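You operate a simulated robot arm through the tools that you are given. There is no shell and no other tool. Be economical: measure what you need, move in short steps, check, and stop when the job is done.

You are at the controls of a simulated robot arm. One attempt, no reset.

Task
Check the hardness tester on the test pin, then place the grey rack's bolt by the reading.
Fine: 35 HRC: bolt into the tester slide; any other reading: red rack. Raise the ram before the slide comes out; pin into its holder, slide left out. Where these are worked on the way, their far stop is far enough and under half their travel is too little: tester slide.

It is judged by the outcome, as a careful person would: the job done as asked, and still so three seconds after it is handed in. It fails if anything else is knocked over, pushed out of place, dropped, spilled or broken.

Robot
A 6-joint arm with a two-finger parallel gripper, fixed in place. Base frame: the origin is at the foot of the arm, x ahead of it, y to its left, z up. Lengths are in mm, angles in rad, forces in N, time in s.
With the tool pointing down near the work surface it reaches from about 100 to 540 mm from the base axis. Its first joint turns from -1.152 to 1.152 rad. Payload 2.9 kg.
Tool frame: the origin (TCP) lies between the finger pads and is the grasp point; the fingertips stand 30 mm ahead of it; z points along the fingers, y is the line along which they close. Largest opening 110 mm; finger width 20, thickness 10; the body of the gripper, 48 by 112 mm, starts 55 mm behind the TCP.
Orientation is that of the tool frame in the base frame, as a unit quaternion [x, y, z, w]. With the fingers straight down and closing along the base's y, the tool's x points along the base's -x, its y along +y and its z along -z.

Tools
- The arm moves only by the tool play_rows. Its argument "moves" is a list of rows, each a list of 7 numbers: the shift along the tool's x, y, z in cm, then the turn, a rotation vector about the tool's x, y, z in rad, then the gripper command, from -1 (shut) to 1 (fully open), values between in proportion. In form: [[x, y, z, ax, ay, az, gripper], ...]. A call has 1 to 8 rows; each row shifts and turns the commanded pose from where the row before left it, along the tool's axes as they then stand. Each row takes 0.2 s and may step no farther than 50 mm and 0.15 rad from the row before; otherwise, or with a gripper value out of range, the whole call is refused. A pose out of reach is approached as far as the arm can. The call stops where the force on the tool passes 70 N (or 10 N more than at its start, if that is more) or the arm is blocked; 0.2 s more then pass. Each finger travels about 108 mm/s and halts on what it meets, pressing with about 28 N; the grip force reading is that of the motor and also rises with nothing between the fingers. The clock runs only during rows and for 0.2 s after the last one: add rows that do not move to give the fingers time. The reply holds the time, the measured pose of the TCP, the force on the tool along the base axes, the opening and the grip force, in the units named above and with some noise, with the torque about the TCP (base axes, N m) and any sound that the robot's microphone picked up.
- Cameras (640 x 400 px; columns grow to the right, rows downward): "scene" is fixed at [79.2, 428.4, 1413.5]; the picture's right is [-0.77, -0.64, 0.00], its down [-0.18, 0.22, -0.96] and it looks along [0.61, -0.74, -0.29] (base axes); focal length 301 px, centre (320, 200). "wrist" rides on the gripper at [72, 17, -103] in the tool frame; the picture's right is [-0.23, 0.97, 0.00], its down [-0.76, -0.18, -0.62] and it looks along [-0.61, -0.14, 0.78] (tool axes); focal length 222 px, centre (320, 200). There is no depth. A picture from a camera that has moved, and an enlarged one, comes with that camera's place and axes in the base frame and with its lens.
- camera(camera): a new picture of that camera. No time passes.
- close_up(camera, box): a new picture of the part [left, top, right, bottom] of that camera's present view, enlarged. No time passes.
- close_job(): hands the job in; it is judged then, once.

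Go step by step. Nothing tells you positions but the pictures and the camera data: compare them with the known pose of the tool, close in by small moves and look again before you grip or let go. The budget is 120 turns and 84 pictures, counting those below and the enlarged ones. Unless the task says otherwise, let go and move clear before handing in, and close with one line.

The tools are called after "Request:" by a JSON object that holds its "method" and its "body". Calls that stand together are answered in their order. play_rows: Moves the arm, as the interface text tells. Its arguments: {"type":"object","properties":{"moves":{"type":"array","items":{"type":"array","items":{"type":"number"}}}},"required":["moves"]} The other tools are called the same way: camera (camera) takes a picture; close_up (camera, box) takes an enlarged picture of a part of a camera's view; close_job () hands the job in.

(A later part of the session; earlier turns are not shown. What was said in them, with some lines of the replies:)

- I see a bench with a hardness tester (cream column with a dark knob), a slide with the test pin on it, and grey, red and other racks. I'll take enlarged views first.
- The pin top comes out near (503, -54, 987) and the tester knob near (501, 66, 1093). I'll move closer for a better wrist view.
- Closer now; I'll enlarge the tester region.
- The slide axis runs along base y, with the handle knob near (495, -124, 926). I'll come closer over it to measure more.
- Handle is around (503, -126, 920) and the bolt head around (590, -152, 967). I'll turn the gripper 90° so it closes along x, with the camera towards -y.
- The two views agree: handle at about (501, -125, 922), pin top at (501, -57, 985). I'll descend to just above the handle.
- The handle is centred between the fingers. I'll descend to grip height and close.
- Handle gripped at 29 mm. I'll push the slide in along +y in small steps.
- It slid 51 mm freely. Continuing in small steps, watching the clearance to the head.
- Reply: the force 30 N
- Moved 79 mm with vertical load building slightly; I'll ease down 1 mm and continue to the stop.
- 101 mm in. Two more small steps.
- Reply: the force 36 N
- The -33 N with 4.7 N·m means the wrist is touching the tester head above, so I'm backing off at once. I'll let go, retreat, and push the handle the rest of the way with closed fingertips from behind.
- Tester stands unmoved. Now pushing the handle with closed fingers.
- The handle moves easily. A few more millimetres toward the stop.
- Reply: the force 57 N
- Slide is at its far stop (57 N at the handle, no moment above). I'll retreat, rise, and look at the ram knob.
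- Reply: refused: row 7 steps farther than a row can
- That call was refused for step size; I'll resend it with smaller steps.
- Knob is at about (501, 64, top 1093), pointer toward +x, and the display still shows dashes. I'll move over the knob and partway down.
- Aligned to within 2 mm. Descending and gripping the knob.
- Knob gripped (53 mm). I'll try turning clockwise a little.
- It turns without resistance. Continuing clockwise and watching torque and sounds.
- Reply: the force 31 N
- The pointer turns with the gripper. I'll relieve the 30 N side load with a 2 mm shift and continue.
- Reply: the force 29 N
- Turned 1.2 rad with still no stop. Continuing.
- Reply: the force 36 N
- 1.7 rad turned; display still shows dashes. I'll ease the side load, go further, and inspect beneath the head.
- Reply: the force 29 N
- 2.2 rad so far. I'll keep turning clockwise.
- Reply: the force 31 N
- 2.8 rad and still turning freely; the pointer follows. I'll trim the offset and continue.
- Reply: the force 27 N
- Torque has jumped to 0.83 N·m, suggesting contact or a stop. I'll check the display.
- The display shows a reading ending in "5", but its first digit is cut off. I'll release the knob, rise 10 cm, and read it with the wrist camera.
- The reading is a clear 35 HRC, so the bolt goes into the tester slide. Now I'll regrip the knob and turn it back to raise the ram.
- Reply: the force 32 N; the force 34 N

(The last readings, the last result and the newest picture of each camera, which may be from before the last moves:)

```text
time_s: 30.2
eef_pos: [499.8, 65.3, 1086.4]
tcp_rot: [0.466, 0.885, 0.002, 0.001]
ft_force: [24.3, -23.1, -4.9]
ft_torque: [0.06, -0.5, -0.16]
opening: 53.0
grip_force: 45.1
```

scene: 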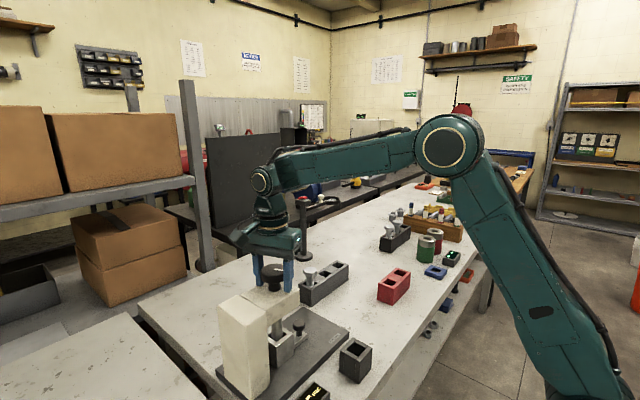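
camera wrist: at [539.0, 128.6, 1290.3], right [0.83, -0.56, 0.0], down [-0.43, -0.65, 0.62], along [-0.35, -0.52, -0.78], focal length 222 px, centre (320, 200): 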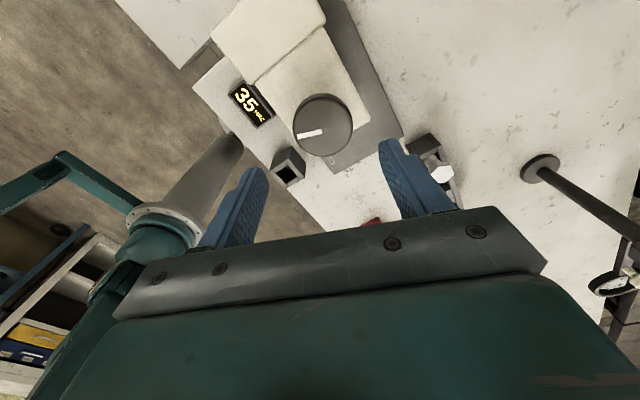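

Turning freely back; trimming the side load and continuing.

Request:
{"method": "play_rows", "body": {"moves": [[-0.2, 0.04, 0, 0, 0, -0.12, -1], [0, 0, 0, 0, 0, -0.12, -1], [0, 0, 0, 0, 0, -0.12, -1], [0, 0, 0, 0, 0, -0.12, -1], [0, 0, 0, 0, 0, -0.12, -1], [0, 0, 0, 0, 0, -0.12, -1], [0, 0, 0, 0, 0, -0.12, -1], [0, 0, 0, 0, 0, -0.12, -1]]}}

Request:
{"method": "play_rows", "body": {"moves": [[0, 0, 0, 0, 0, -0.12, -1], [0, 0, 0, 0, 0, -0.12, -1], [0, 0, 0, 0, 0, -0.12, -1], [0, 0, 0, 0, 0, -0.12, -1], [0, 0, 0, 0, 0, -0.12, -1], [0, 0, 0, 0, 0, -0.12, -1]]}}

```text
time_s: 32.0
eef_pos: [500.1, 64.9, 1086.2]
tcp_rot: [0.002, 1.0, 0.001, -0.001]
ft_force: [-3.5, -14.3, 1.0]
ft_torque: [-0.18, 0.45, -0.14]
opening: 53.6
grip_force: 44.5
```

```text
time_s: 33.4
eef_pos: [499.1, 64.9, 1086.4]
tcp_rot: [-0.349, 0.937, 0.001, 0.001]
ft_force: [-8.7, -17.3, 1.9]
ft_torque: [-0.12, 0.24, -0.17]
opening: 53.2
grip_force: 44.6
```

About 0.86 rad is left to the original position.

Request:
{"method": "play_rows", "body": {"moves": [[0, 0, 0, 0, 0, -0.12, -1], [0, 0, 0, 0, 0, -0.12, -1], [0, 0, 0, 0, 0, -0.12, -1], [0, 0, 0, 0, 0, -0.12, -1], [0, 0, 0, 0, 0, -0.12, -1], [0, 0, 0, 0, 0, -0.12, -1], [0, 0, 0, 0, 0, -0.12, -1], [0, 0, 0, 0, 0, -0.06, -1]]}}

Request:
{"method": "camera", "body": {"camera": "wrist"}}

```text
time_s: 35.2
eef_pos: [499.7, 65.8, 1085.1]
tcp_rot: [0.723, -0.69, 0.0, 0.0]
ft_force: [-3.0, -12.9, -4.6]
ft_torque: [-0.02, -0.08, -0.64]
opening: 53.6
grip_force: 44.9
```

```text
40 pictures are left
camera wrist: at [486.3, -6.3, 1190.2], right [-0.98, 0.18, 0.0], down [0.14, 0.77, 0.62], along [0.11, 0.61, -0.78], focal length 222 px, centre (320, 200)
```

wrist: 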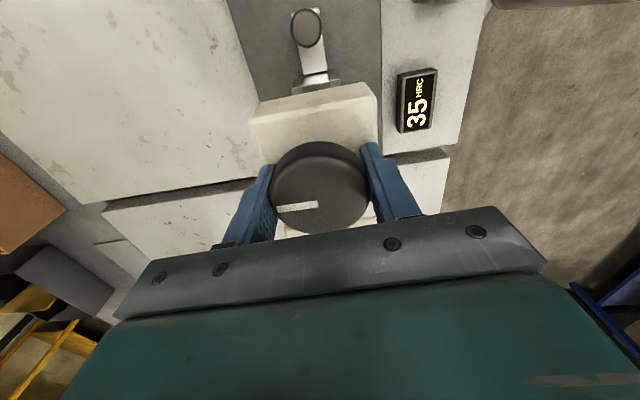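

The counter-clockwise stop is reached (-0.64 N·m), so the ram is up, and the display holds 35. I'll release, rise, back off to -y, and tilt the tool so the wrist clears the head while I pull the slide.

Request:
{"method": "play_rows", "body": {"moves": [[0, 0, 0, 0, 0, 0, 0.4], [0, 0, 0, 0, 0, 0, 0.4], [0, 0, -3, 0, 0, 0.045, 0.4], [0, 0, -3, 0, 0, 0, 0.4], [4, 0, 0, 0, 0, 0, 0.2], [4, 0, 0, 0, 0, 0, 0.2], [4, 0, 0, 0, 0, 0, 0.2]]}}

Request:
{"method": "play_rows", "body": {"moves": [[0, 0, 0, 0, -0.117, 0, 0.2], [0, 0, 0, 0, -0.117, 0, 0.2], [0, 0, 0, 0, -0.116, 0, 0.2], [1.37, 0, 3.76, 0, 0, 0, 0.2], [1.37, 0, 3.76, 0, 0, 0, 0.2], [1.37, 0, 3.76, 0, 0, 0, 0.2], [1.37, 0, 3.76, 0, 0, 0, 0.2]]}}

Request:
{"method": "camera", "body": {"camera": "wrist"}}

Request:
{"method": "close_up", "body": {"camera": "scene", "box": [200, 220, 400, 353]}}

```text
time_s: 36.8
eef_pos: [499.8, -54.4, 1146.2]
tcp_rot: [-0.707, 0.707, 0.001, 0.001]
ft_force: [-0.1, 0.2, -0.1]
ft_torque: [0.01, -0.06, -0.04]
opening: 66.1
grip_force: 0.0
```

```text
time_s: 38.4
eef_pos: [495.8, -47.0, 975.0]
tcp_rot: [-0.696, 0.697, 0.123, 0.124]
ft_force: [0.5, 0.9, -0.2]
ft_torque: [-0.01, 0.0, 0.0]
opening: 66.0
grip_force: 0.0
out of reach, approached as far as the arm can: row 2, 3
```

```text
39 pictures are left
camera wrist: at [477.0, -148.8, 1048.4], right [-0.97, 0.22, 0.08], down [0.18, 0.5, 0.85], along [0.14, 0.84, -0.53], focal length 222 px, centre (320, 200)
```

wrist: 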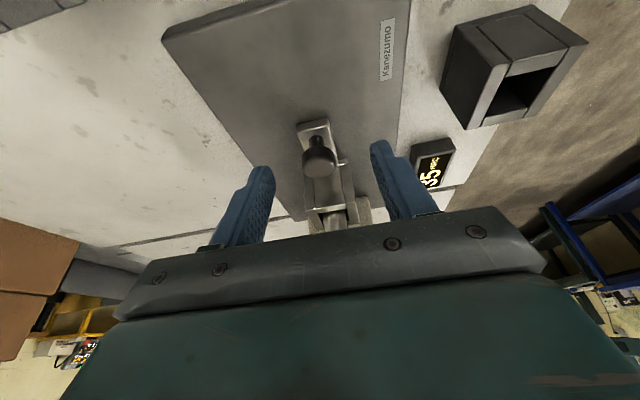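

```text
3.01 times, centred on (300, 286) of scene
camera zoom: at [79.2, 428.4, 1413.5], right [-0.77, -0.64, 0.0], down [-0.18, 0.22, -0.96], along [0.61, -0.74, -0.29], focal length 906 px, centre (380, -60)
```

zoom: 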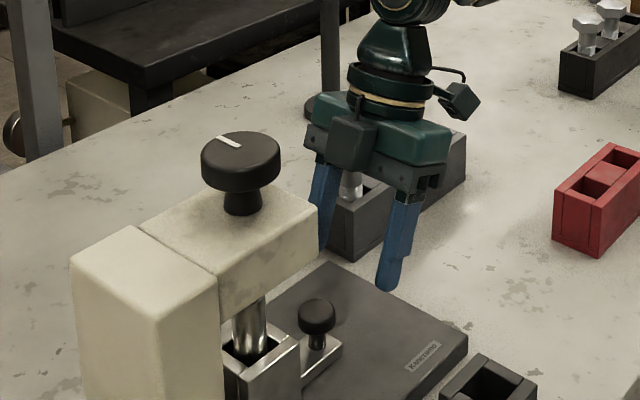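

The handle lies ahead and below between the fingers. I'll move diagonally onto it and grip.

Request:
{"method": "play_rows", "body": {"moves": [[-0.67, -0.1, 1.98, 0, 0, 0, 0.2], [-0.66, -0.1, 1.98, 0, 0, 0, 0.2], [-0.66, 0, 1.98, 0, 0, 0, 0.2]]}}

Request:
{"method": "camera", "body": {"camera": "wrist"}}

Request:
{"method": "close_up", "body": {"camera": "scene", "box": [240, 260, 380, 353]}}

```text
time_s: 39.2
eef_pos: [497.1, -6.7, 928.0]
tcp_rot: [-0.696, 0.697, 0.123, 0.123]
ft_force: [-0.6, -0.8, 0.1]
ft_torque: [-0.01, 0.06, 0.01]
opening: 66.0
grip_force: 0.0
```

```text
37 pictures are left
camera wrist: at [479.9, -109.9, 1000.2], right [-0.97, 0.22, 0.08], down [0.18, 0.5, 0.85], along [0.14, 0.84, -0.53], focal length 222 px, centre (320, 200)
```

wrist: 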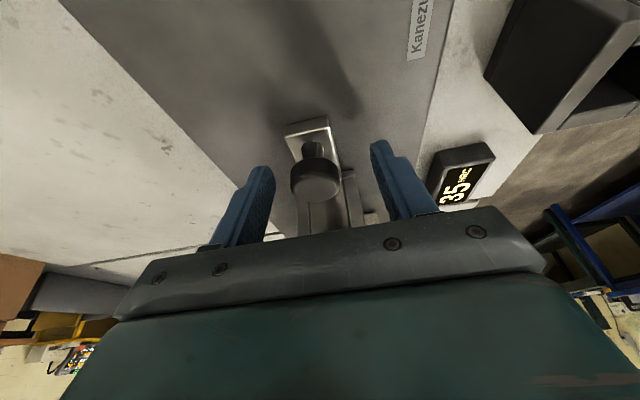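

```text
4.30 times, centred on (310, 306) of scene
camera zoom: at [79.2, 428.4, 1413.5], right [-0.77, -0.64, 0.0], down [-0.18, 0.22, -0.96], along [0.61, -0.74, -0.29], focal length 1296 px, centre (363, -258)
```

zoom: 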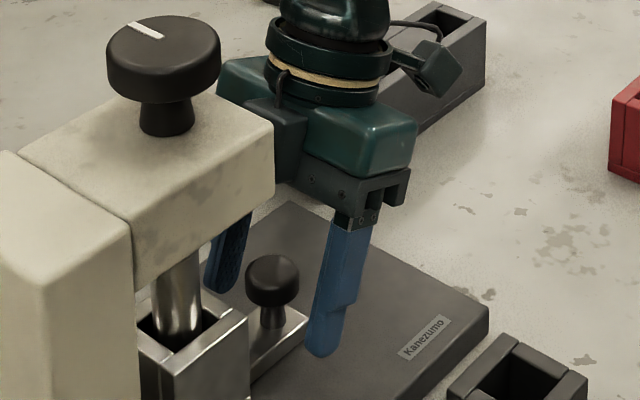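

The knob sits between the fingers, wrist clear. Closing and pulling the slide out.

Request:
{"method": "play_rows", "body": {"moves": [[0, 0, 0, 0, 0, 0, -1], [0, 0, 0, 0, 0, 0, -1], [0.94, 0, -0.343, 0, 0, 0, -1], [0.94, 0, -0.343, 0, 0, 0, -1], [0.94, 0, -0.343, 0, 0, 0, -1], [0.94, 0, -0.343, 0, 0, 0, -1]]}}

Request:
{"method": "close_up", "body": {"camera": "scene", "box": [200, 220, 400, 353]}}

```text
time_s: 40.6
eef_pos: [499.8, -49.2, 927.9]
tcp_rot: [-0.695, 0.698, 0.12, 0.127]
ft_force: [23.0, -0.9, 8.4]
ft_torque: [0.42, -0.49, -0.21]
opening: 29.2
grip_force: 44.5
```

```text
3.01 times, centred on (300, 286) of scene
camera zoom: at [79.7, 428.4, 1413.5], right [-0.77, -0.64, 0.0], down [-0.18, 0.22, -0.96], along [0.61, -0.74, -0.29], focal length 906 px, centre (380, -60)
```

zoom: 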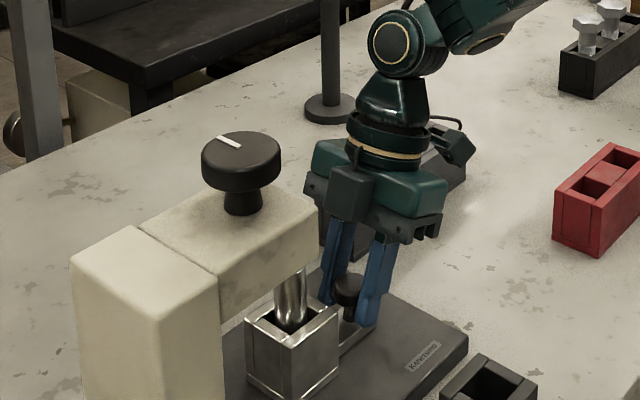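

Slide is coming out. Continuing toward its outer stop.

Request:
{"method": "play_rows", "body": {"moves": [[0.94, -0.15, -0.343, 0, 0, 0, -1], [0.94, 0, -0.343, 0, 0, 0, -1], [0.94, 0, -0.343, 0, 0, 0, -1], [0.94, 0, -0.343, 0, 0, 0, -1], [0.94, 0, -0.343, 0, 0, 0, -1], [0.94, 0, -0.343, 0, 0, 0, -1], [0.94, 0, -0.343, 0, 0, 0, -1]]}}

Request:
{"method": "play_rows", "body": {"moves": [[0.47, 0, -0.17, 0, 0, 0, -1], [0.47, 0, -0.17, 0, 0, 0, -1]]}}

Request:
{"method": "close_up", "body": {"camera": "scene", "box": [200, 220, 400, 353]}}

```text
time_s: 42.2
eef_pos: [499.9, -119.4, 928.3]
tcp_rot: [-0.696, 0.697, 0.12, 0.125]
ft_force: [15.8, 1.5, 20.7]
ft_torque: [0.42, -0.48, 0.02]
opening: 29.1
grip_force: 45.1
```

```text
time_s: 42.8
eef_pos: [500.4, -127.8, 929.0]
tcp_rot: [0.697, -0.695, -0.121, -0.125]
ft_force: [17.3, 13.6, 22.8]
ft_torque: [-0.42, -0.3, -0.23]
opening: 29.3
grip_force: 44.6
```

```text
3.01 times, centred on (300, 286) of scene
camera zoom: at [79.2, 428.9, 1413.4], right [-0.77, -0.64, 0.0], down [-0.18, 0.22, -0.96], along [0.61, -0.74, -0.29], focal length 906 px, centre (380, -60)
```

zoom: 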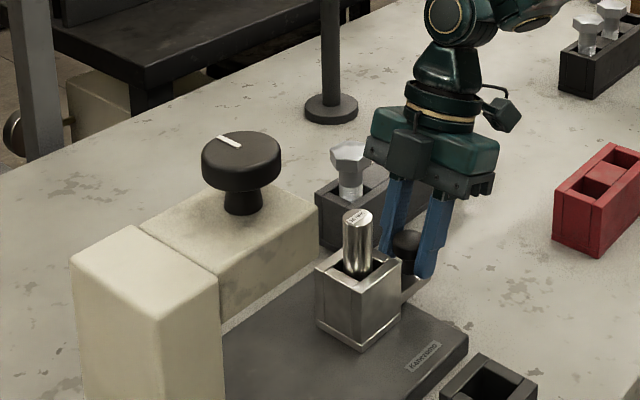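

The slide is out against its stop. I'll release, rise clear, and untilt.

Request:
{"method": "play_rows", "body": {"moves": [[0, 0, 0, 0, 0, 0, 0.1], [0, 0, 0, 0, 0, 0, 0.1], [0, 0, -4, 0, 0, 0, 0.1], [0, 0, -4, 0, 0, 0, 0.1], [0, 0, -4, 0, 0.117, 0, 0.1], [0, 0, 0, 0, 0.117, 0, 0.1], [0, 0, 0, 0, 0.116, 0, 0.1]]}}

Request:
{"method": "camera", "body": {"camera": "wrist"}}

```text
time_s: 44.4
eef_pos: [496.8, -170.8, 1040.4]
tcp_rot: [0.707, -0.707, 0.0, 0.0]
ft_force: [1.0, 0.7, 0.6]
ft_torque: [0.0, -0.03, 0.02]
opening: 60.5
grip_force: 0.0
```

```text
33 pictures are left
camera wrist: at [481.5, -241.8, 1142.4], right [-0.97, 0.23, 0.0], down [0.18, 0.76, 0.62], along [0.14, 0.61, -0.78], focal length 222 px, centre (320, 200)
```

wrist: 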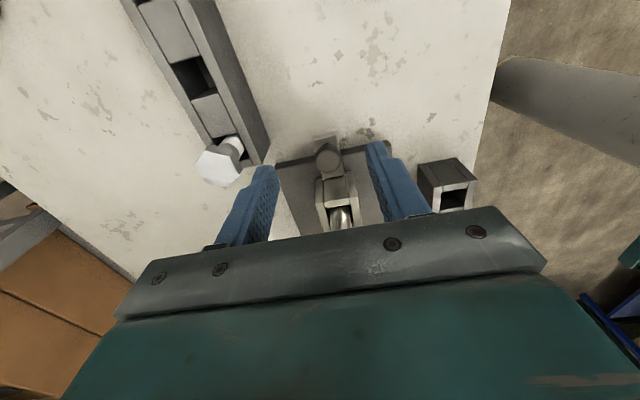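

Now over the test pin: moving +y at this height, then checking alignment.

Request:
{"method": "play_rows", "body": {"moves": [[-3.8, -0.15, 0, 0, 0, 0, 0.1], [-3.8, -0.15, 0, 0, 0, 0, 0.1], [-3.7, -0.1, 0, 0, 0, 0, 0.1], [0, 0, 1, 0, 0, 0, 0.1]]}}

Request:
{"method": "camera", "body": {"camera": "wrist"}}

```text
time_s: 45.4
eef_pos: [504.0, -56.5, 1029.3]
tcp_rot: [-0.706, 0.708, 0.0, 0.001]
ft_force: [-0.4, -0.2, 0.7]
ft_torque: [-0.01, 0.04, 0.02]
opening: 60.4
grip_force: 0.1
```

```text
32 pictures are left
camera wrist: at [485.5, -128.3, 1131.9], right [-0.97, 0.23, 0.0], down [0.18, 0.76, 0.62], along [0.14, 0.61, -0.78], focal length 222 px, centre (320, 200)
```

wrist: 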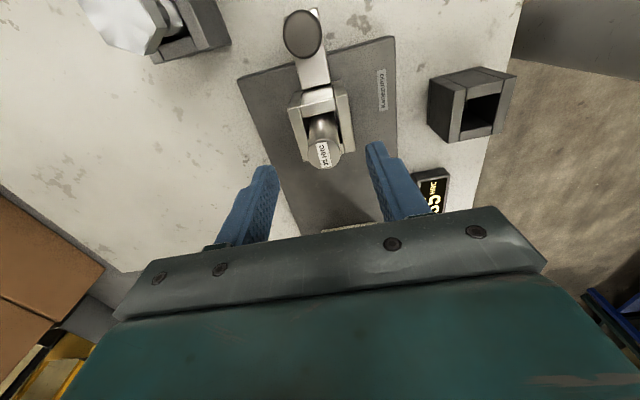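

Pin is at (499, -55). I'll trim, descend so the tips stay above the cup rim, and grip.

Request:
{"method": "play_rows", "body": {"moves": [[-0.15, 0.45, 1.8, 0, 0, 0, 0.1], [0, 0, 1.8, 0, 0, 0, 0.1], [0, 0, 1.8, 0, 0, 0, 0.1]]}}

Request:
{"method": "close_up", "body": {"camera": "scene", "box": [240, 230, 400, 337]}}

Request:
{"method": "camera", "body": {"camera": "wrist"}}

```text
time_s: 46.2
eef_pos: [496.7, -54.3, 973.9]
tcp_rot: [-0.706, 0.708, 0.0, 0.001]
ft_force: [-0.3, -0.4, -0.2]
ft_torque: [0.01, -0.03, -0.01]
opening: 60.6
grip_force: 0.1
```

```text
3.74 times, centred on (320, 284) of scene
camera zoom: at [79.2, 428.4, 1413.5], right [-0.77, -0.64, 0.0], down [-0.18, 0.22, -0.96], along [0.61, -0.74, -0.29], focal length 1126 px, centre (320, -112)
```

zoom: 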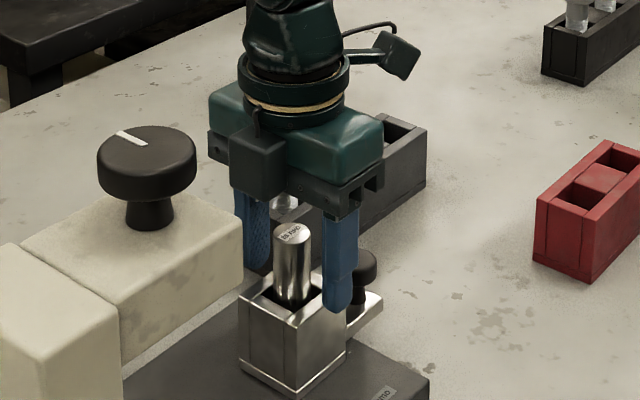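

```text
30 pictures are left
camera wrist: at [480.5, -126.8, 1078.1], right [-0.97, 0.23, 0.0], down [0.18, 0.76, 0.62], along [0.14, 0.61, -0.78], focal length 222 px, centre (320, 200)
```

wrist: 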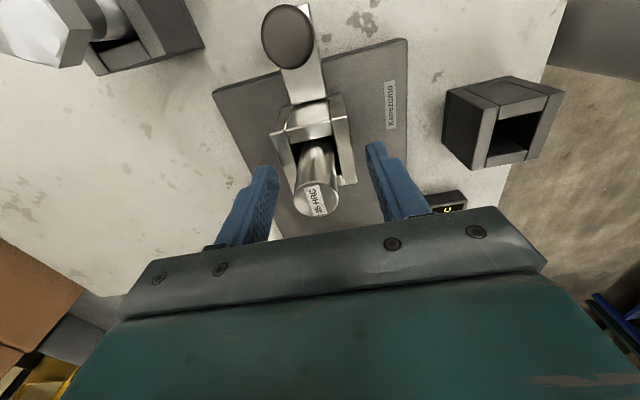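

Good alignment; I'll raise 6 mm for rim clearance, close, and lift slightly.

Request:
{"method": "play_rows", "body": {"moves": [[0, -0.1, -0.6, 0, 0, 0, 0.1], [0, 0, 0, 0, 0, 0, -1], [0, 0, 0, 0, 0, 0, -1], [0, 0, 0, 0, 0, 0, -1], [0, 0, -1, 0, 0, 0, -1], [0, 0, -2, 0, 0, 0, -1]]}}

Request:
{"method": "close_up", "body": {"camera": "scene", "box": [240, 230, 400, 337]}}

```text
time_s: 47.6
eef_pos: [498.9, -55.7, 1010.7]
tcp_rot: [-0.706, 0.708, 0.001, 0.001]
ft_force: [0.4, 1.1, -4.2]
ft_torque: [0.03, -0.05, 0.02]
opening: 24.7
grip_force: 28.1
```

```text
3.74 times, centred on (320, 284) of scene
camera zoom: at [79.3, 428.4, 1413.5], right [-0.77, -0.64, 0.0], down [-0.18, 0.22, -0.96], along [0.61, -0.74, -0.29], focal length 1126 px, centre (320, -112)
```

zoom: 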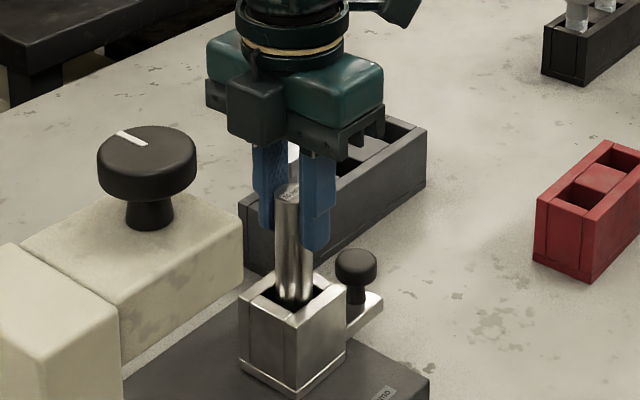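

Pin held (24.7 mm). I'll lift it clear and carry it over to the single grey holder near (355, -34).

Request:
{"method": "play_rows", "body": {"moves": [[0, 0, -3.3, 0, 0, 0, -1], [0, 0, -3.3, 0, 0, 0, -1], [-0.525, 3.6, 0, 0, 0, 0, -1], [-0.525, 3.6, 0, 0, 0, 0, -1], [-0.525, 3.6, 0, 0, 0, 0, -1], [-0.525, 3.6, 0, 0, 0, 0, -1]]}}

Request:
{"method": "camera", "body": {"camera": "wrist"}}

Request:
{"method": "close_up", "body": {"camera": "scene", "box": [260, 230, 440, 400]}}

```text
time_s: 49.0
eef_pos: [354.4, -34.6, 1075.1]
tcp_rot: [-0.706, 0.708, 0.0, 0.0]
ft_force: [-0.2, -0.9, -4.3]
ft_torque: [-0.03, 0.02, 0.02]
opening: 24.6
grip_force: 27.9
```

```text
28 pictures are left
camera wrist: at [336.9, -106.4, 1178.8], right [-0.97, 0.23, 0.0], down [0.18, 0.76, 0.62], along [0.14, 0.61, -0.78], focal length 222 px, centre (320, 200)
```

wrist: 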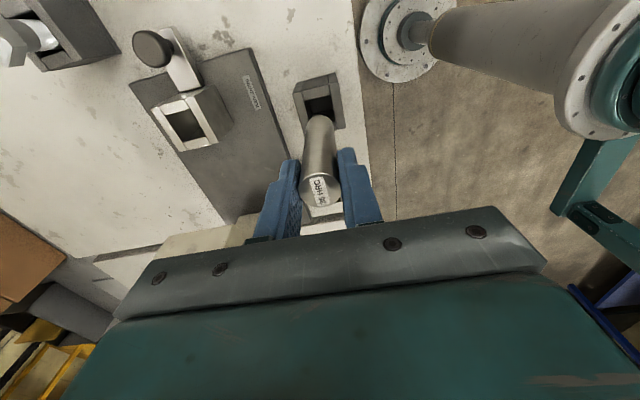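

```text
2.35 times, centred on (350, 315) of scene
camera zoom: at [79.3, 428.4, 1413.5], right [-0.77, -0.64, 0.0], down [-0.18, 0.22, -0.96], along [0.61, -0.74, -0.29], focal length 709 px, centre (249, -71)
```

zoom: 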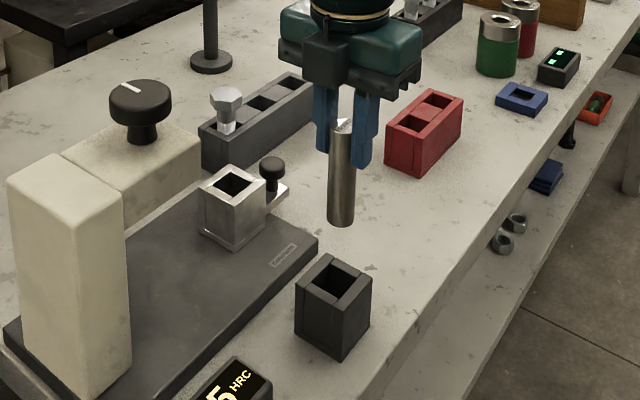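

The empty cup and holder are clear in view. I'll enlarge the holder.

Request:
{"method": "close_up", "body": {"camera": "wrist", "box": [270, 50, 370, 150]}}

```text
4.00 times, centred on (320, 100) of wrist
camera zoom: at [336.9, -106.4, 1178.8], right [-0.97, 0.23, 0.0], down [0.18, 0.76, 0.62], along [0.14, 0.61, -0.78], focal length 888 px, centre (320, 600)
```

zoom: 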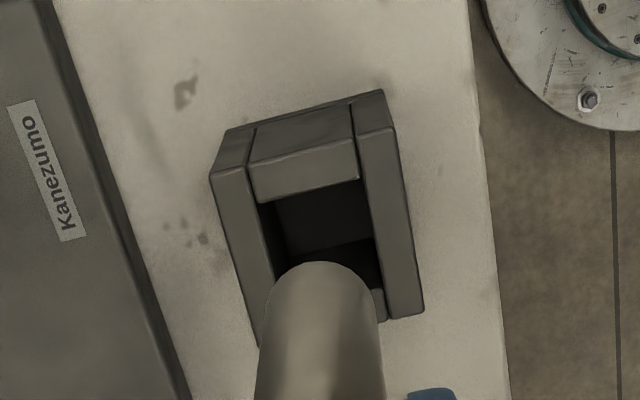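

Holder top centre is near (354, -30), z about 912–923. I'll lower until the pin bottom is just above and recheck.

Request:
{"method": "play_rows", "body": {"moves": [[-0.3, 0, 1.8, 0, 0, 0, -1], [0, 0, 1.9, 0, 0, 0, -1]]}}

Request:
{"method": "close_up", "body": {"camera": "wrist", "box": [250, 50, 390, 190]}}

Request:
{"method": "close_up", "body": {"camera": "scene", "box": [310, 270, 410, 390]}}

```text
time_s: 49.6
eef_pos: [354.3, -31.8, 1039.2]
tcp_rot: [-0.707, 0.708, 0.001, 0.0]
ft_force: [-0.9, 0.0, -4.7]
ft_torque: [0.01, 0.03, 0.03]
opening: 24.6
grip_force: 28.3
```

```text
2.86 times, centred on (320, 120) of wrist
camera zoom: at [336.8, -102.5, 1143.0], right [-0.97, 0.23, 0.0], down [0.18, 0.76, 0.62], along [0.14, 0.61, -0.78], focal length 635 px, centre (320, 429)
```

zoom: 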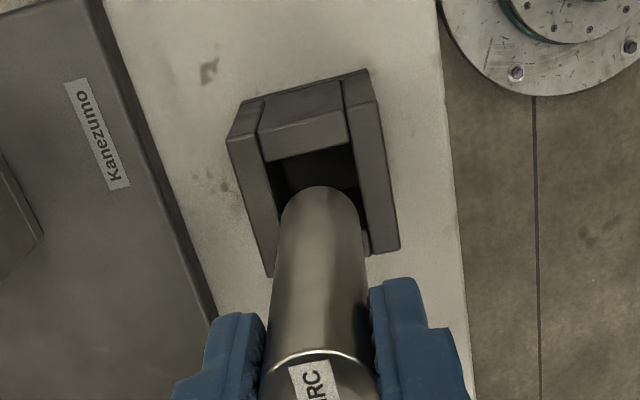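

```text
3.33 times, centred on (360, 330) of scene
camera zoom: at [79.3, 428.4, 1413.5], right [-0.77, -0.64, 0.0], down [-0.18, 0.22, -0.96], along [0.61, -0.74, -0.29], focal length 1004 px, centre (187, -233)
```

zoom: 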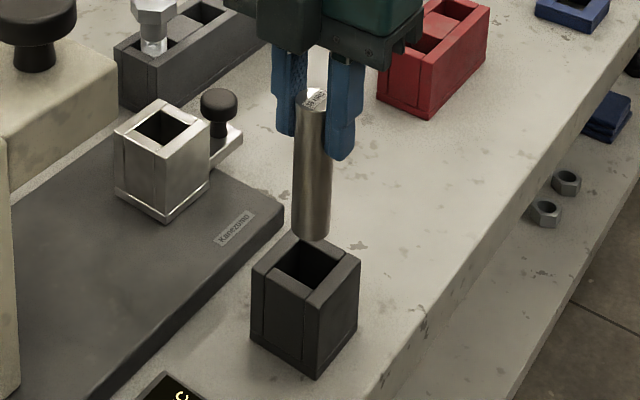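

Holder top centre refined to (355.5, -29, 915), and the pin bottom is around 940. I'll shift +2.8 mm in y and lower to just above the rim.

Request:
{"method": "play_rows", "body": {"moves": [[-0.28, -0.1, 0.9, 0, 0, 0, -1], [0, 0, 0.9, 0, 0, 0, -1]]}}

Request:
{"method": "close_up", "body": {"camera": "wrist", "box": [250, 50, 390, 190]}}

Request:
{"method": "close_up", "body": {"camera": "scene", "box": [310, 290, 410, 390]}}

```text
time_s: 50.2
eef_pos: [355.1, -27.4, 1019.9]
tcp_rot: [-0.707, 0.708, 0.001, 0.0]
ft_force: [-0.1, -0.5, -4.1]
ft_torque: [0.0, 0.05, -0.01]
opening: 24.5
grip_force: 28.0
```

```text
2.86 times, centred on (320, 120) of wrist
camera zoom: at [338.7, -99.7, 1125.2], right [-0.97, 0.23, 0.0], down [0.18, 0.76, 0.62], along [0.14, 0.61, -0.78], focal length 635 px, centre (320, 429)
```

zoom: 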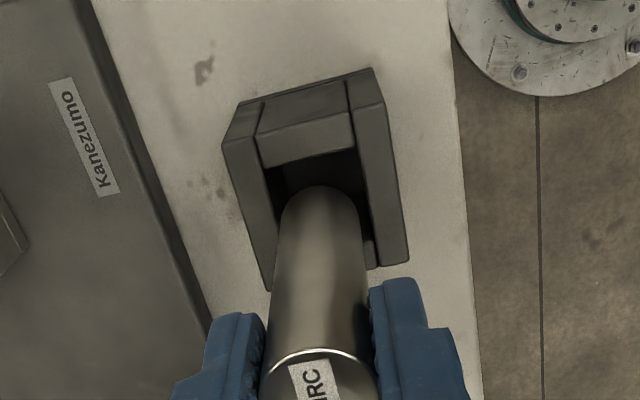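

```text
4.00 times, centred on (360, 340) of scene
camera zoom: at [79.3, 428.4, 1413.5], right [-0.77, -0.64, 0.0], down [-0.18, 0.22, -0.96], along [0.61, -0.74, -0.29], focal length 1205 px, centre (160, -360)
```

zoom: 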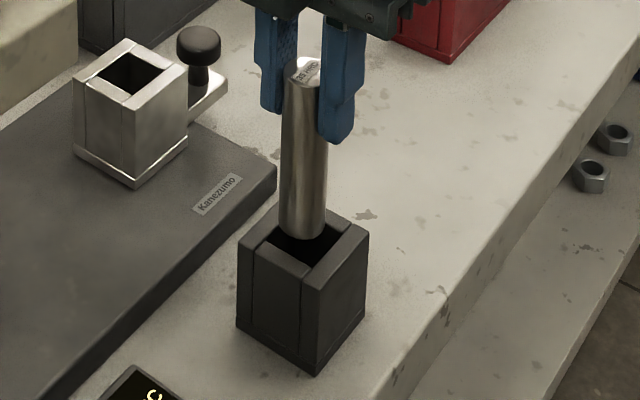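

Pin bottom is just above the rim and centred. Lowering in small steps, watching the force.

Request:
{"method": "play_rows", "body": {"moves": [[0, 0, 0.7, 0, 0, 0, -1], [0, 0, 0.7, 0, 0, 0, -1], [0, 0, 0.7, 0, 0, 0, -1]]}}

Request:
{"method": "close_up", "body": {"camera": "scene", "box": [310, 290, 410, 390]}}

```text
time_s: 51.0
eef_pos: [355.4, -28.0, 1002.3]
tcp_rot: [-0.706, 0.708, 0.001, 0.0]
ft_force: [-0.4, -0.7, -4.4]
ft_torque: [-0.01, -0.02, -0.01]
opening: 24.3
grip_force: 28.4
```

```text
4.00 times, centred on (360, 340) of scene
camera zoom: at [79.3, 428.4, 1413.5], right [-0.77, -0.64, 0.0], down [-0.18, 0.22, -0.96], along [0.61, -0.74, -0.29], focal length 1205 px, centre (160, -360)
```

zoom: 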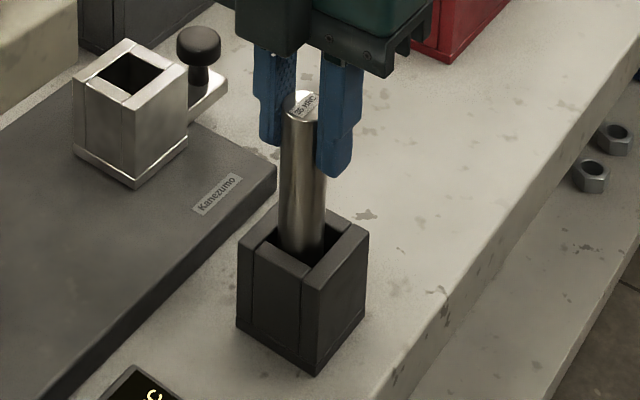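

It's entering the holder. Continuing down until it seats.

Request:
{"method": "play_rows", "body": {"moves": [[0, 0, 0.7, 0, 0, 0, -1], [0, 0, 0.7, 0, 0, 0, -1], [0, 0, 0.7, 0, 0, 0, -1], [0, 0, 0.7, 0, 0, 0, -1]]}}

Request:
{"method": "play_rows", "body": {"moves": [[0, 0, 0.4, 0, 0, 0, -1], [0, 0, 0.4, 0, 0, 0, -1]]}}

```text
time_s: 52.0
eef_pos: [356.5, -28.1, 972.9]
tcp_rot: [-0.706, 0.708, 0.0, 0.0]
ft_force: [0.3, -0.8, -4.9]
ft_torque: [0.02, 0.02, 0.0]
opening: 24.7
grip_force: 28.1
```

```text
time_s: 52.6
eef_pos: [356.9, -28.9, 965.4]
tcp_rot: [-0.706, 0.709, 0.001, 0.001]
ft_force: [0.2, 0.0, -4.3]
ft_torque: [-0.02, -0.01, 0.0]
opening: 24.6
grip_force: 27.8
```

Request:
{"method": "play_rows", "body": {"moves": [[0, 0, 0.3, 0, 0, 0, -1], [0, 0, 0.3, 0, 0, 0, -1]]}}

Request:
{"method": "close_up", "body": {"camera": "scene", "box": [310, 290, 410, 390]}}

```text
time_s: 53.2
eef_pos: [356.3, -29.3, 960.5]
tcp_rot: [-0.707, 0.707, 0.0, 0.001]
ft_force: [-4.9, 1.3, 24.8]
ft_torque: [0.04, 0.53, 0.04]
opening: 24.6
grip_force: 28.5
```

```text
4.00 times, centred on (360, 340) of scene
camera zoom: at [78.8, 428.4, 1413.5], right [-0.77, -0.64, 0.0], down [-0.18, 0.22, -0.96], along [0.61, -0.74, -0.29], focal length 1205 px, centre (160, -360)
```

zoom: 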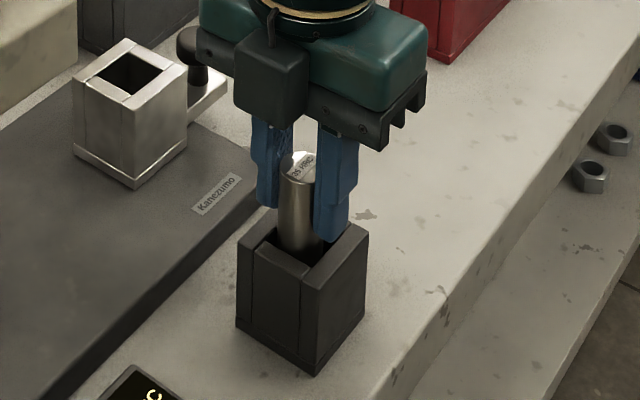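

Pin is seated on the holder floor. I'll open gently and rise straight up.

Request:
{"method": "play_rows", "body": {"moves": [[0, 0, -0.1, 0, 0, 0, -0.3], [0, 0, 0, 0, 0, 0, -0.1], [0, 0, 0, 0, 0, 0, -0.1], [0, 0, -4, 0, 0, 0, -0.1], [0, 0, -4, 0, 0, 0, 0], [0, 0, -4, 0, 0, 0, 0.2], [0, 0, -3, 0, 0, 0, 0.2]]}}

Request:
{"method": "camera", "body": {"camera": "scene"}}

```text
time_s: 54.8
eef_pos: [356.7, -30.5, 1108.0]
tcp_rot: [-0.705, 0.709, 0.0, 0.001]
ft_force: [0.4, 0.6, -0.7]
ft_torque: [-0.03, -0.02, -0.02]
opening: 65.9
grip_force: 0.1
```

```text
19 pictures are left
```

scene: 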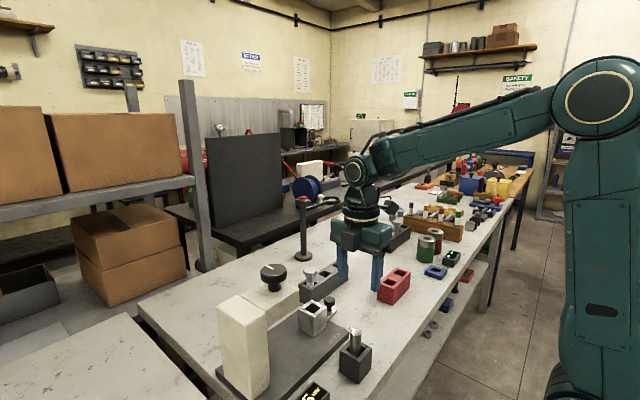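

The pin stands in its holder, the slide is out, and the tester is intact. Now to the bolt at about (602, -159).

Request:
{"method": "play_rows", "body": {"moves": [[2.13, -4.05, 0, 0, 0, 0, 0.2], [2.13, -4.05, 0, 0, 0, 0, 0.2], [2.13, -4.05, 0, 0, 0, 0, 0.2], [2.13, -4.05, 0, 0, 0, 0, 0.2], [2.13, -4.05, 0.5, 0, 0, 0, 0.2], [2.13, -4.05, 1, 0, 0, 0, 0.2]]}}

Request:
{"method": "camera", "body": {"camera": "wrist"}}

```text
time_s: 56.2
eef_pos: [597.5, -154.5, 1097.6]
tcp_rot: [-0.706, 0.708, 0.001, 0.0]
ft_force: [-0.3, -0.1, 0.6]
ft_torque: [0.0, 0.03, 0.03]
opening: 66.0
grip_force: 0.0
```

```text
18 pictures are left
camera wrist: at [581.2, -226.6, 1201.1], right [-0.97, 0.23, 0.0], down [0.18, 0.76, 0.62], along [0.14, 0.61, -0.78], focal length 222 px, centre (320, 200)
```

wrist: 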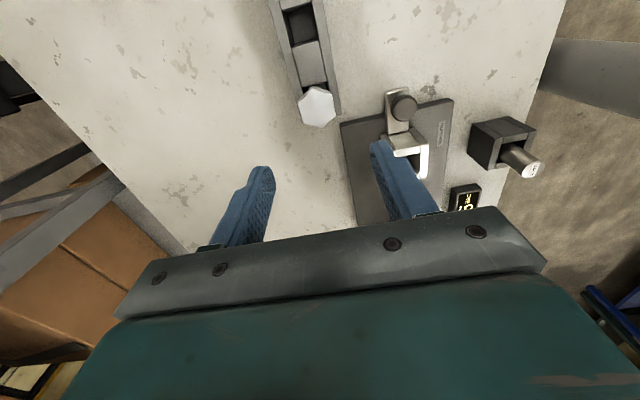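

Bolt head confirmed at (600, -161.5, 964). I'll centre over it and descend to look closely.

Request:
{"method": "play_rows", "body": {"moves": [[0.65, -0.2, 3, 0, 0, 0, 0.2], [0, 0, 3, 0, 0, 0, 0.2], [0, 0, 2.8, 0, 0, 0, 0.2]]}}

Request:
{"method": "camera", "body": {"camera": "wrist"}}

Request:
{"method": "close_up", "body": {"camera": "scene", "box": [270, 210, 370, 310]}}

```text
time_s: 57.0
eef_pos: [601.0, -161.0, 1009.6]
tcp_rot: [-0.706, 0.708, 0.0, 0.001]
ft_force: [0.1, -0.1, 0.6]
ft_torque: [-0.04, -0.03, 0.02]
opening: 65.9
grip_force: 0.1
```

```text
17 pictures are left
camera wrist: at [583.8, -233.2, 1113.3], right [-0.97, 0.23, 0.0], down [0.18, 0.76, 0.62], along [0.14, 0.61, -0.78], focal length 222 px, centre (320, 200)
```

wrist: 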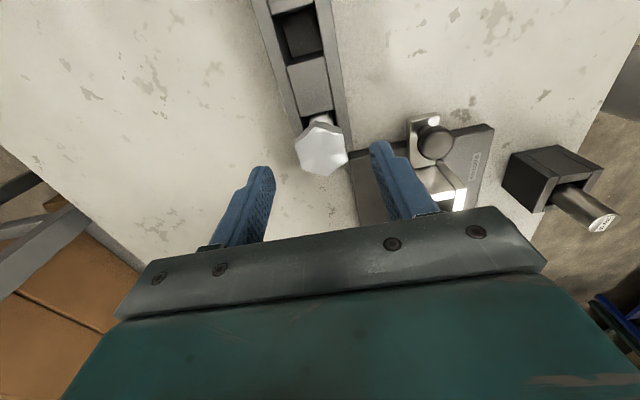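

```text
4.00 times, centred on (320, 260) of scene
camera zoom: at [79.2, 428.4, 1413.5], right [-0.77, -0.64, 0.0], down [-0.18, 0.22, -0.96], along [0.61, -0.74, -0.29], focal length 1205 px, centre (320, -40)
```

zoom: 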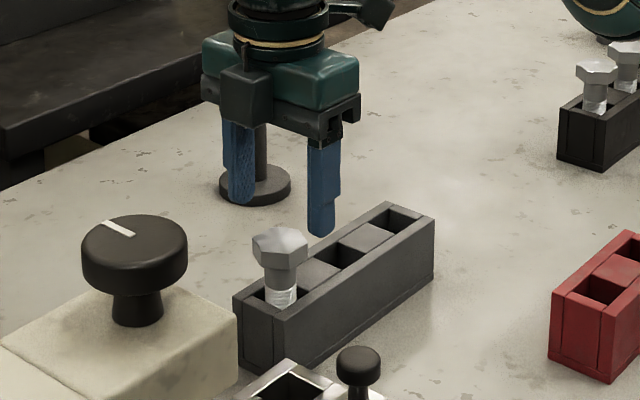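

Centred on the bolt head. I'll descend to grip the head with tips just above the rack, close, and lift a little.

Request:
{"method": "play_rows", "body": {"moves": [[0.1, 0, 1.8, 0, 0, 0, 0.2], [0, 0, 1.8, 0, 0, 0, 0.2], [0, 0, 1.8, 0, 0, 0, 0.1], [0, 0, 0, 0, 0, 0, -1], [0, 0, 0, 0, 0, 0, -1], [0, 0, 0, 0, 0, 0, -1], [0, 0, -1, 0, 0, 0, -1], [0, 0, -2, 0, 0, 0, -1]]}}

Request:
{"method": "close_up", "body": {"camera": "scene", "box": [270, 210, 370, 310]}}

```text
time_s: 58.8
eef_pos: [600.4, -163.5, 982.9]
tcp_rot: [-0.706, 0.708, 0.001, 0.001]
ft_force: [-0.8, -0.7, -4.2]
ft_torque: [0.02, 0.02, -0.02]
opening: 35.9
grip_force: 28.4
```

```text
4.00 times, centred on (320, 260) of scene
camera zoom: at [79.3, 428.4, 1413.5], right [-0.77, -0.64, 0.0], down [-0.18, 0.22, -0.96], along [0.61, -0.74, -0.29], focal length 1205 px, centre (320, -40)
```

zoom: 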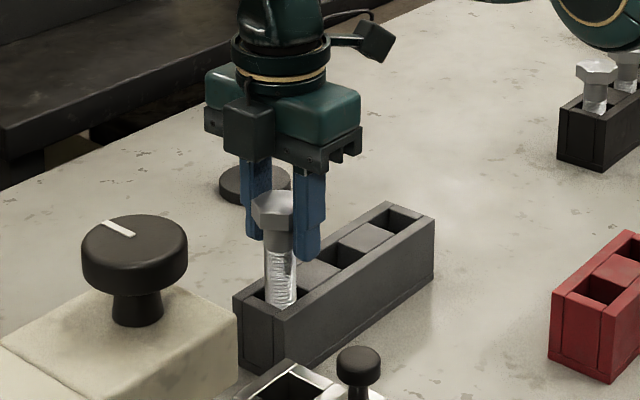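

Bolt held (36 mm across the head). Lifting clear and carrying it over the cup.

Request:
{"method": "play_rows", "body": {"moves": [[0, 0, -4, 0, 0, 0, -1], [0, 0, -4, 0, 0, 0, -1], [-2.67, 2.52, 0, 0, 0, 0, -1], [-2.67, 2.52, 0, 0, 0, 0, -1], [-2.67, 2.52, 0, 0, 0, 0, -1], [-2.67, 2.52, 0, 0, 0, 0, -1]]}}

Request:
{"method": "close_up", "body": {"camera": "wrist", "box": [240, 30, 400, 230]}}

Request:
{"method": "close_up", "body": {"camera": "scene", "box": [250, 220, 370, 350]}}

```text
time_s: 60.2
eef_pos: [499.1, -56.4, 1064.0]
tcp_rot: [-0.706, 0.708, 0.001, 0.0]
ft_force: [0.8, 0.1, -4.2]
ft_torque: [0.0, 0.0, 0.04]
opening: 35.8
grip_force: 28.0
```

```text
2.00 times, centred on (320, 130) of wrist
camera zoom: at [482.5, -128.4, 1168.1], right [-0.97, 0.23, 0.0], down [0.18, 0.76, 0.62], along [0.14, 0.61, -0.78], focal length 444 px, centre (320, 340)
```

zoom: 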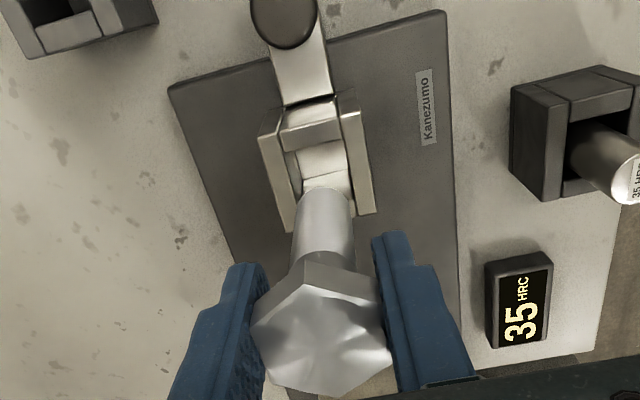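

```text
3.08 times, centred on (310, 285) of scene
camera zoom: at [79.3, 428.4, 1413.5], right [-0.77, -0.64, 0.0], down [-0.18, 0.22, -0.96], along [0.61, -0.74, -0.29], focal length 927 px, centre (351, -62)
```

zoom: 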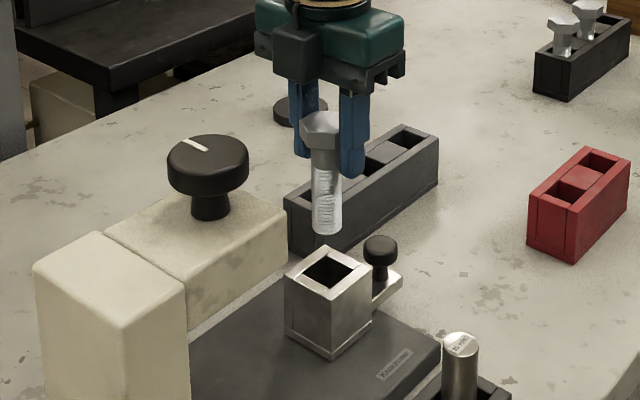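

Alignment looks right; bolt tip is about 30 mm above the cup. Lowering to just above the rim for a check.

Request:
{"method": "play_rows", "body": {"moves": [[0, 0, 1.2, 0, 0, 0, -1], [0, 0, 1.2, 0, 0, 0, -1]]}}

Request:
{"method": "close_up", "body": {"camera": "wrist", "box": [250, 50, 390, 190]}}

Request:
{"method": "close_up", "body": {"camera": "scene", "box": [270, 240, 360, 340]}}

```text
time_s: 60.8
eef_pos: [500.4, -56.8, 1040.7]
tcp_rot: [-0.706, 0.708, 0.001, 0.001]
ft_force: [-0.2, -0.3, -3.2]
ft_torque: [-0.02, -0.04, 0.01]
opening: 35.7
grip_force: 28.1
```

```text
2.86 times, centred on (320, 120) of wrist
camera zoom: at [483.6, -127.9, 1144.4], right [-0.97, 0.23, 0.0], down [0.18, 0.76, 0.62], along [0.14, 0.61, -0.78], focal length 635 px, centre (320, 429)
```

zoom: 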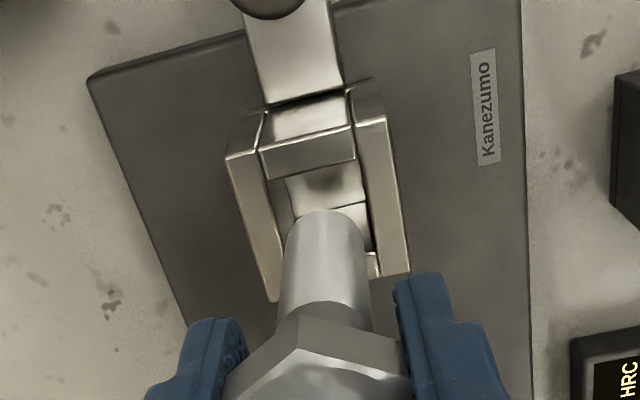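

```text
4.00 times, centred on (315, 290) of scene
camera zoom: at [79.3, 428.4, 1413.5], right [-0.77, -0.64, 0.0], down [-0.18, 0.22, -0.96], along [0.61, -0.74, -0.29], focal length 1205 px, centre (340, -160)
```

zoom: 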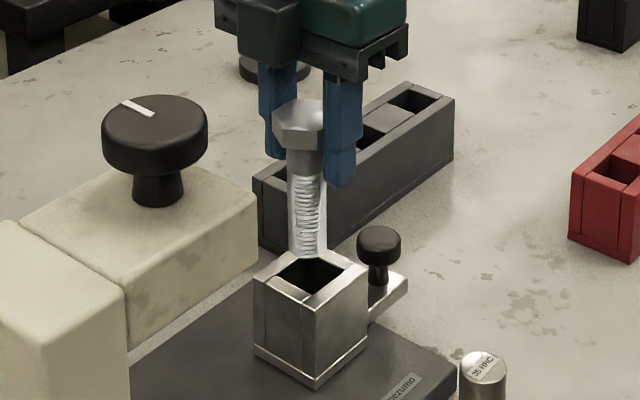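

Cup centre is about (500.5, -54.5). I'll shift 2 mm in +y and lower into it gently.

Request:
{"method": "play_rows", "body": {"moves": [[-0.2, -0.05, 0.5, 0, 0, 0, -1], [0, 0, 0.7, 0, 0, 0, -1], [0, 0, 0.7, 0, 0, 0, -1], [0, 0, 0.7, 0, 0, 0, -1]]}}

Request:
{"method": "close_up", "body": {"camera": "scene", "box": [270, 240, 360, 340]}}

```text
time_s: 61.8
eef_pos: [500.6, -55.9, 1012.6]
tcp_rot: [-0.707, 0.707, 0.001, 0.001]
ft_force: [-0.7, -0.1, -4.8]
ft_torque: [-0.06, 0.03, 0.0]
opening: 35.6
grip_force: 28.0
```

```text
4.00 times, centred on (315, 290) of scene
camera zoom: at [79.3, 428.4, 1413.5], right [-0.77, -0.64, 0.0], down [-0.18, 0.22, -0.96], along [0.61, -0.74, -0.29], focal length 1205 px, centre (340, -160)
```

zoom: 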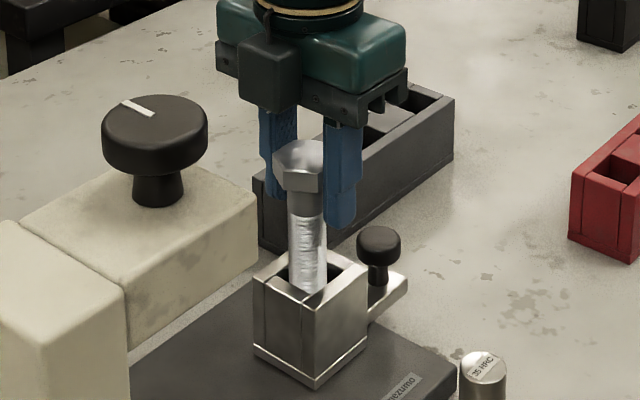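

The bolt shank is inside the cup with no contact load. Continuing down until it seats.

Request:
{"method": "play_rows", "body": {"moves": [[0, 0, 0.7, 0, 0, 0, -1], [0, 0, 0.7, 0, 0, 0, -1], [0, 0, 0.6, 0, 0, 0, -1], [0, 0, 0.5, 0, 0, 0, -1]]}}

Request:
{"method": "play_rows", "body": {"moves": [[0, 0, 0.4, 0, 0, 0, -1], [0, 0, 0.3, 0, 0, 0, -1]]}}

Request:
{"method": "close_up", "body": {"camera": "scene", "box": [270, 240, 360, 340]}}

```text
time_s: 62.8
eef_pos: [500.1, -55.6, 989.7]
tcp_rot: [-0.705, 0.709, 0.001, 0.0]
ft_force: [1.1, -0.5, -3.9]
ft_torque: [-0.08, 0.0, 0.03]
opening: 35.7
grip_force: 27.9
```

```text
time_s: 63.4
eef_pos: [499.7, -55.0, 981.8]
tcp_rot: [-0.707, 0.708, 0.001, 0.001]
ft_force: [0.3, 0.4, -4.0]
ft_torque: [-0.01, -0.02, 0.02]
opening: 35.6
grip_force: 27.8
```

```text
4.00 times, centred on (315, 290) of scene
camera zoom: at [79.3, 428.4, 1413.5], right [-0.77, -0.64, 0.0], down [-0.18, 0.22, -0.96], along [0.61, -0.74, -0.29], focal length 1205 px, centre (340, -160)
```

zoom: 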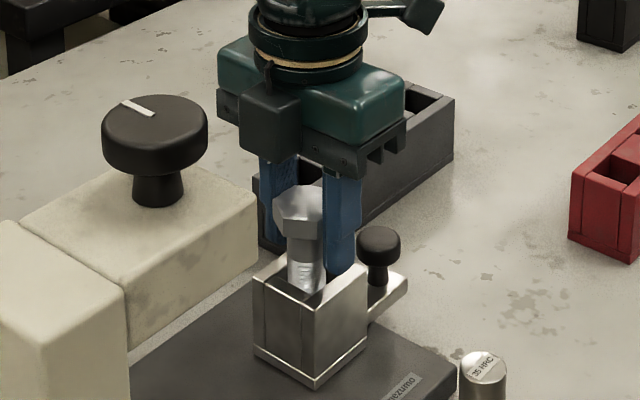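

Still hanging free; tips have ~20 mm to the rim. A few finer steps.

Request:
{"method": "play_rows", "body": {"moves": [[0, 0, 0.3, 0, 0, 0, -1], [0, 0, 0.3, 0, 0, 0, -1]]}}

Request:
{"method": "play_rows", "body": {"moves": [[0, 0, 0.25, 0, 0, 0, -1], [0, 0, 0.2, 0, 0, 0, -1]]}}

```text
time_s: 64.0
eef_pos: [499.2, -54.5, 975.3]
tcp_rot: [-0.706, 0.708, 0.0, 0.001]
ft_force: [-0.1, -1.2, -3.3]
ft_torque: [-0.06, 0.02, 0.02]
opening: 35.9
grip_force: 28.5
```

```text
time_s: 64.6
eef_pos: [500.8, -56.3, 973.2]
tcp_rot: [-0.706, 0.708, -0.001, 0.002]
ft_force: [-7.7, 1.1, 22.5]
ft_torque: [0.12, 0.46, 0.06]
opening: 36.3
grip_force: 27.9
```

The bolt has seated (+22 N). Releasing and rising clear.

Request:
{"method": "play_rows", "body": {"moves": [[0, 0, -0.1, 0, 0, 0, -0.1], [0, 0, 0, 0, 0, 0, 0.1], [0, 0, 0, 0, 0, 0, 0.1], [0, 0, -3, 0, 0, 0, 0.1], [0, 0, -4, 0, 0, 0, 0.1], [0, 0, -4, 0, 0, 0, 0.1], [3, 0, -3, 0, 0, 0, 0.1], [4, 0, -2, 0, 0, 0, 0.1]]}}

Request:
{"method": "close_up", "body": {"camera": "scene", "box": [220, 220, 420, 390]}}

Request:
{"method": "camera", "body": {"camera": "wrist"}}

```text
time_s: 66.4
eef_pos: [498.4, -125.4, 1133.2]
tcp_rot: [-0.707, 0.708, 0.0, 0.001]
ft_force: [0.8, -0.7, 0.1]
ft_torque: [0.02, -0.03, -0.03]
opening: 60.6
grip_force: 0.1
```

```text
2.35 times, centred on (320, 305) of scene
camera zoom: at [79.2, 428.4, 1413.5], right [-0.77, -0.64, 0.0], down [-0.18, 0.22, -0.96], along [0.61, -0.74, -0.29], focal length 709 px, centre (320, -47)
```

zoom: 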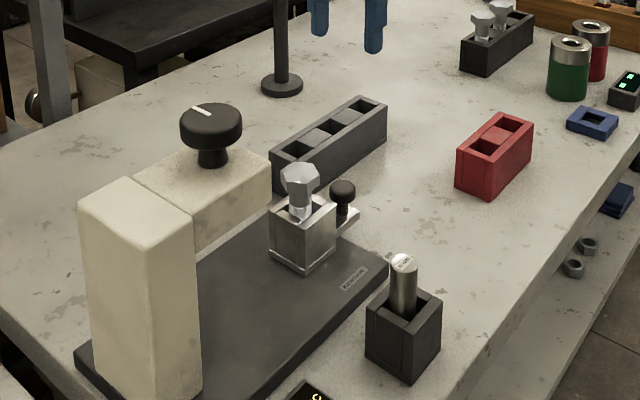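

```text
7 pictures are left
camera wrist: at [481.8, -197.4, 1236.1], right [-0.97, 0.23, 0.0], down [0.18, 0.76, 0.62], along [0.14, 0.61, -0.78], focal length 222 px, centre (320, 200)
```

wrist: 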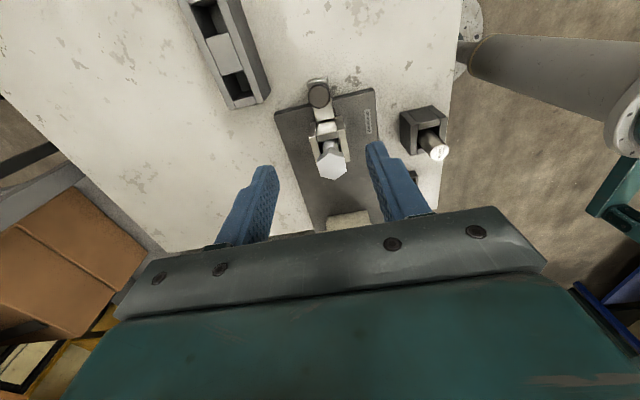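

The bolt stands in the slide cup, the pin is in its holder, the slide is out, and the ram knob is back at its start. The arm is clear, so I'm handing in.

Request:
{"method": "close_job", "body": {}}

```text
The job is handed in.
```

The tester read 35 HRC on the test pin, so the grey rack's bolt is now in the tester slide. The ram was raised before I pulled the slide out; the slide is left out and the pin is in its holder. During the first push on the slide the wrist briefly touched the tester head (about 33 N); I backed off at once and the tester did not move.
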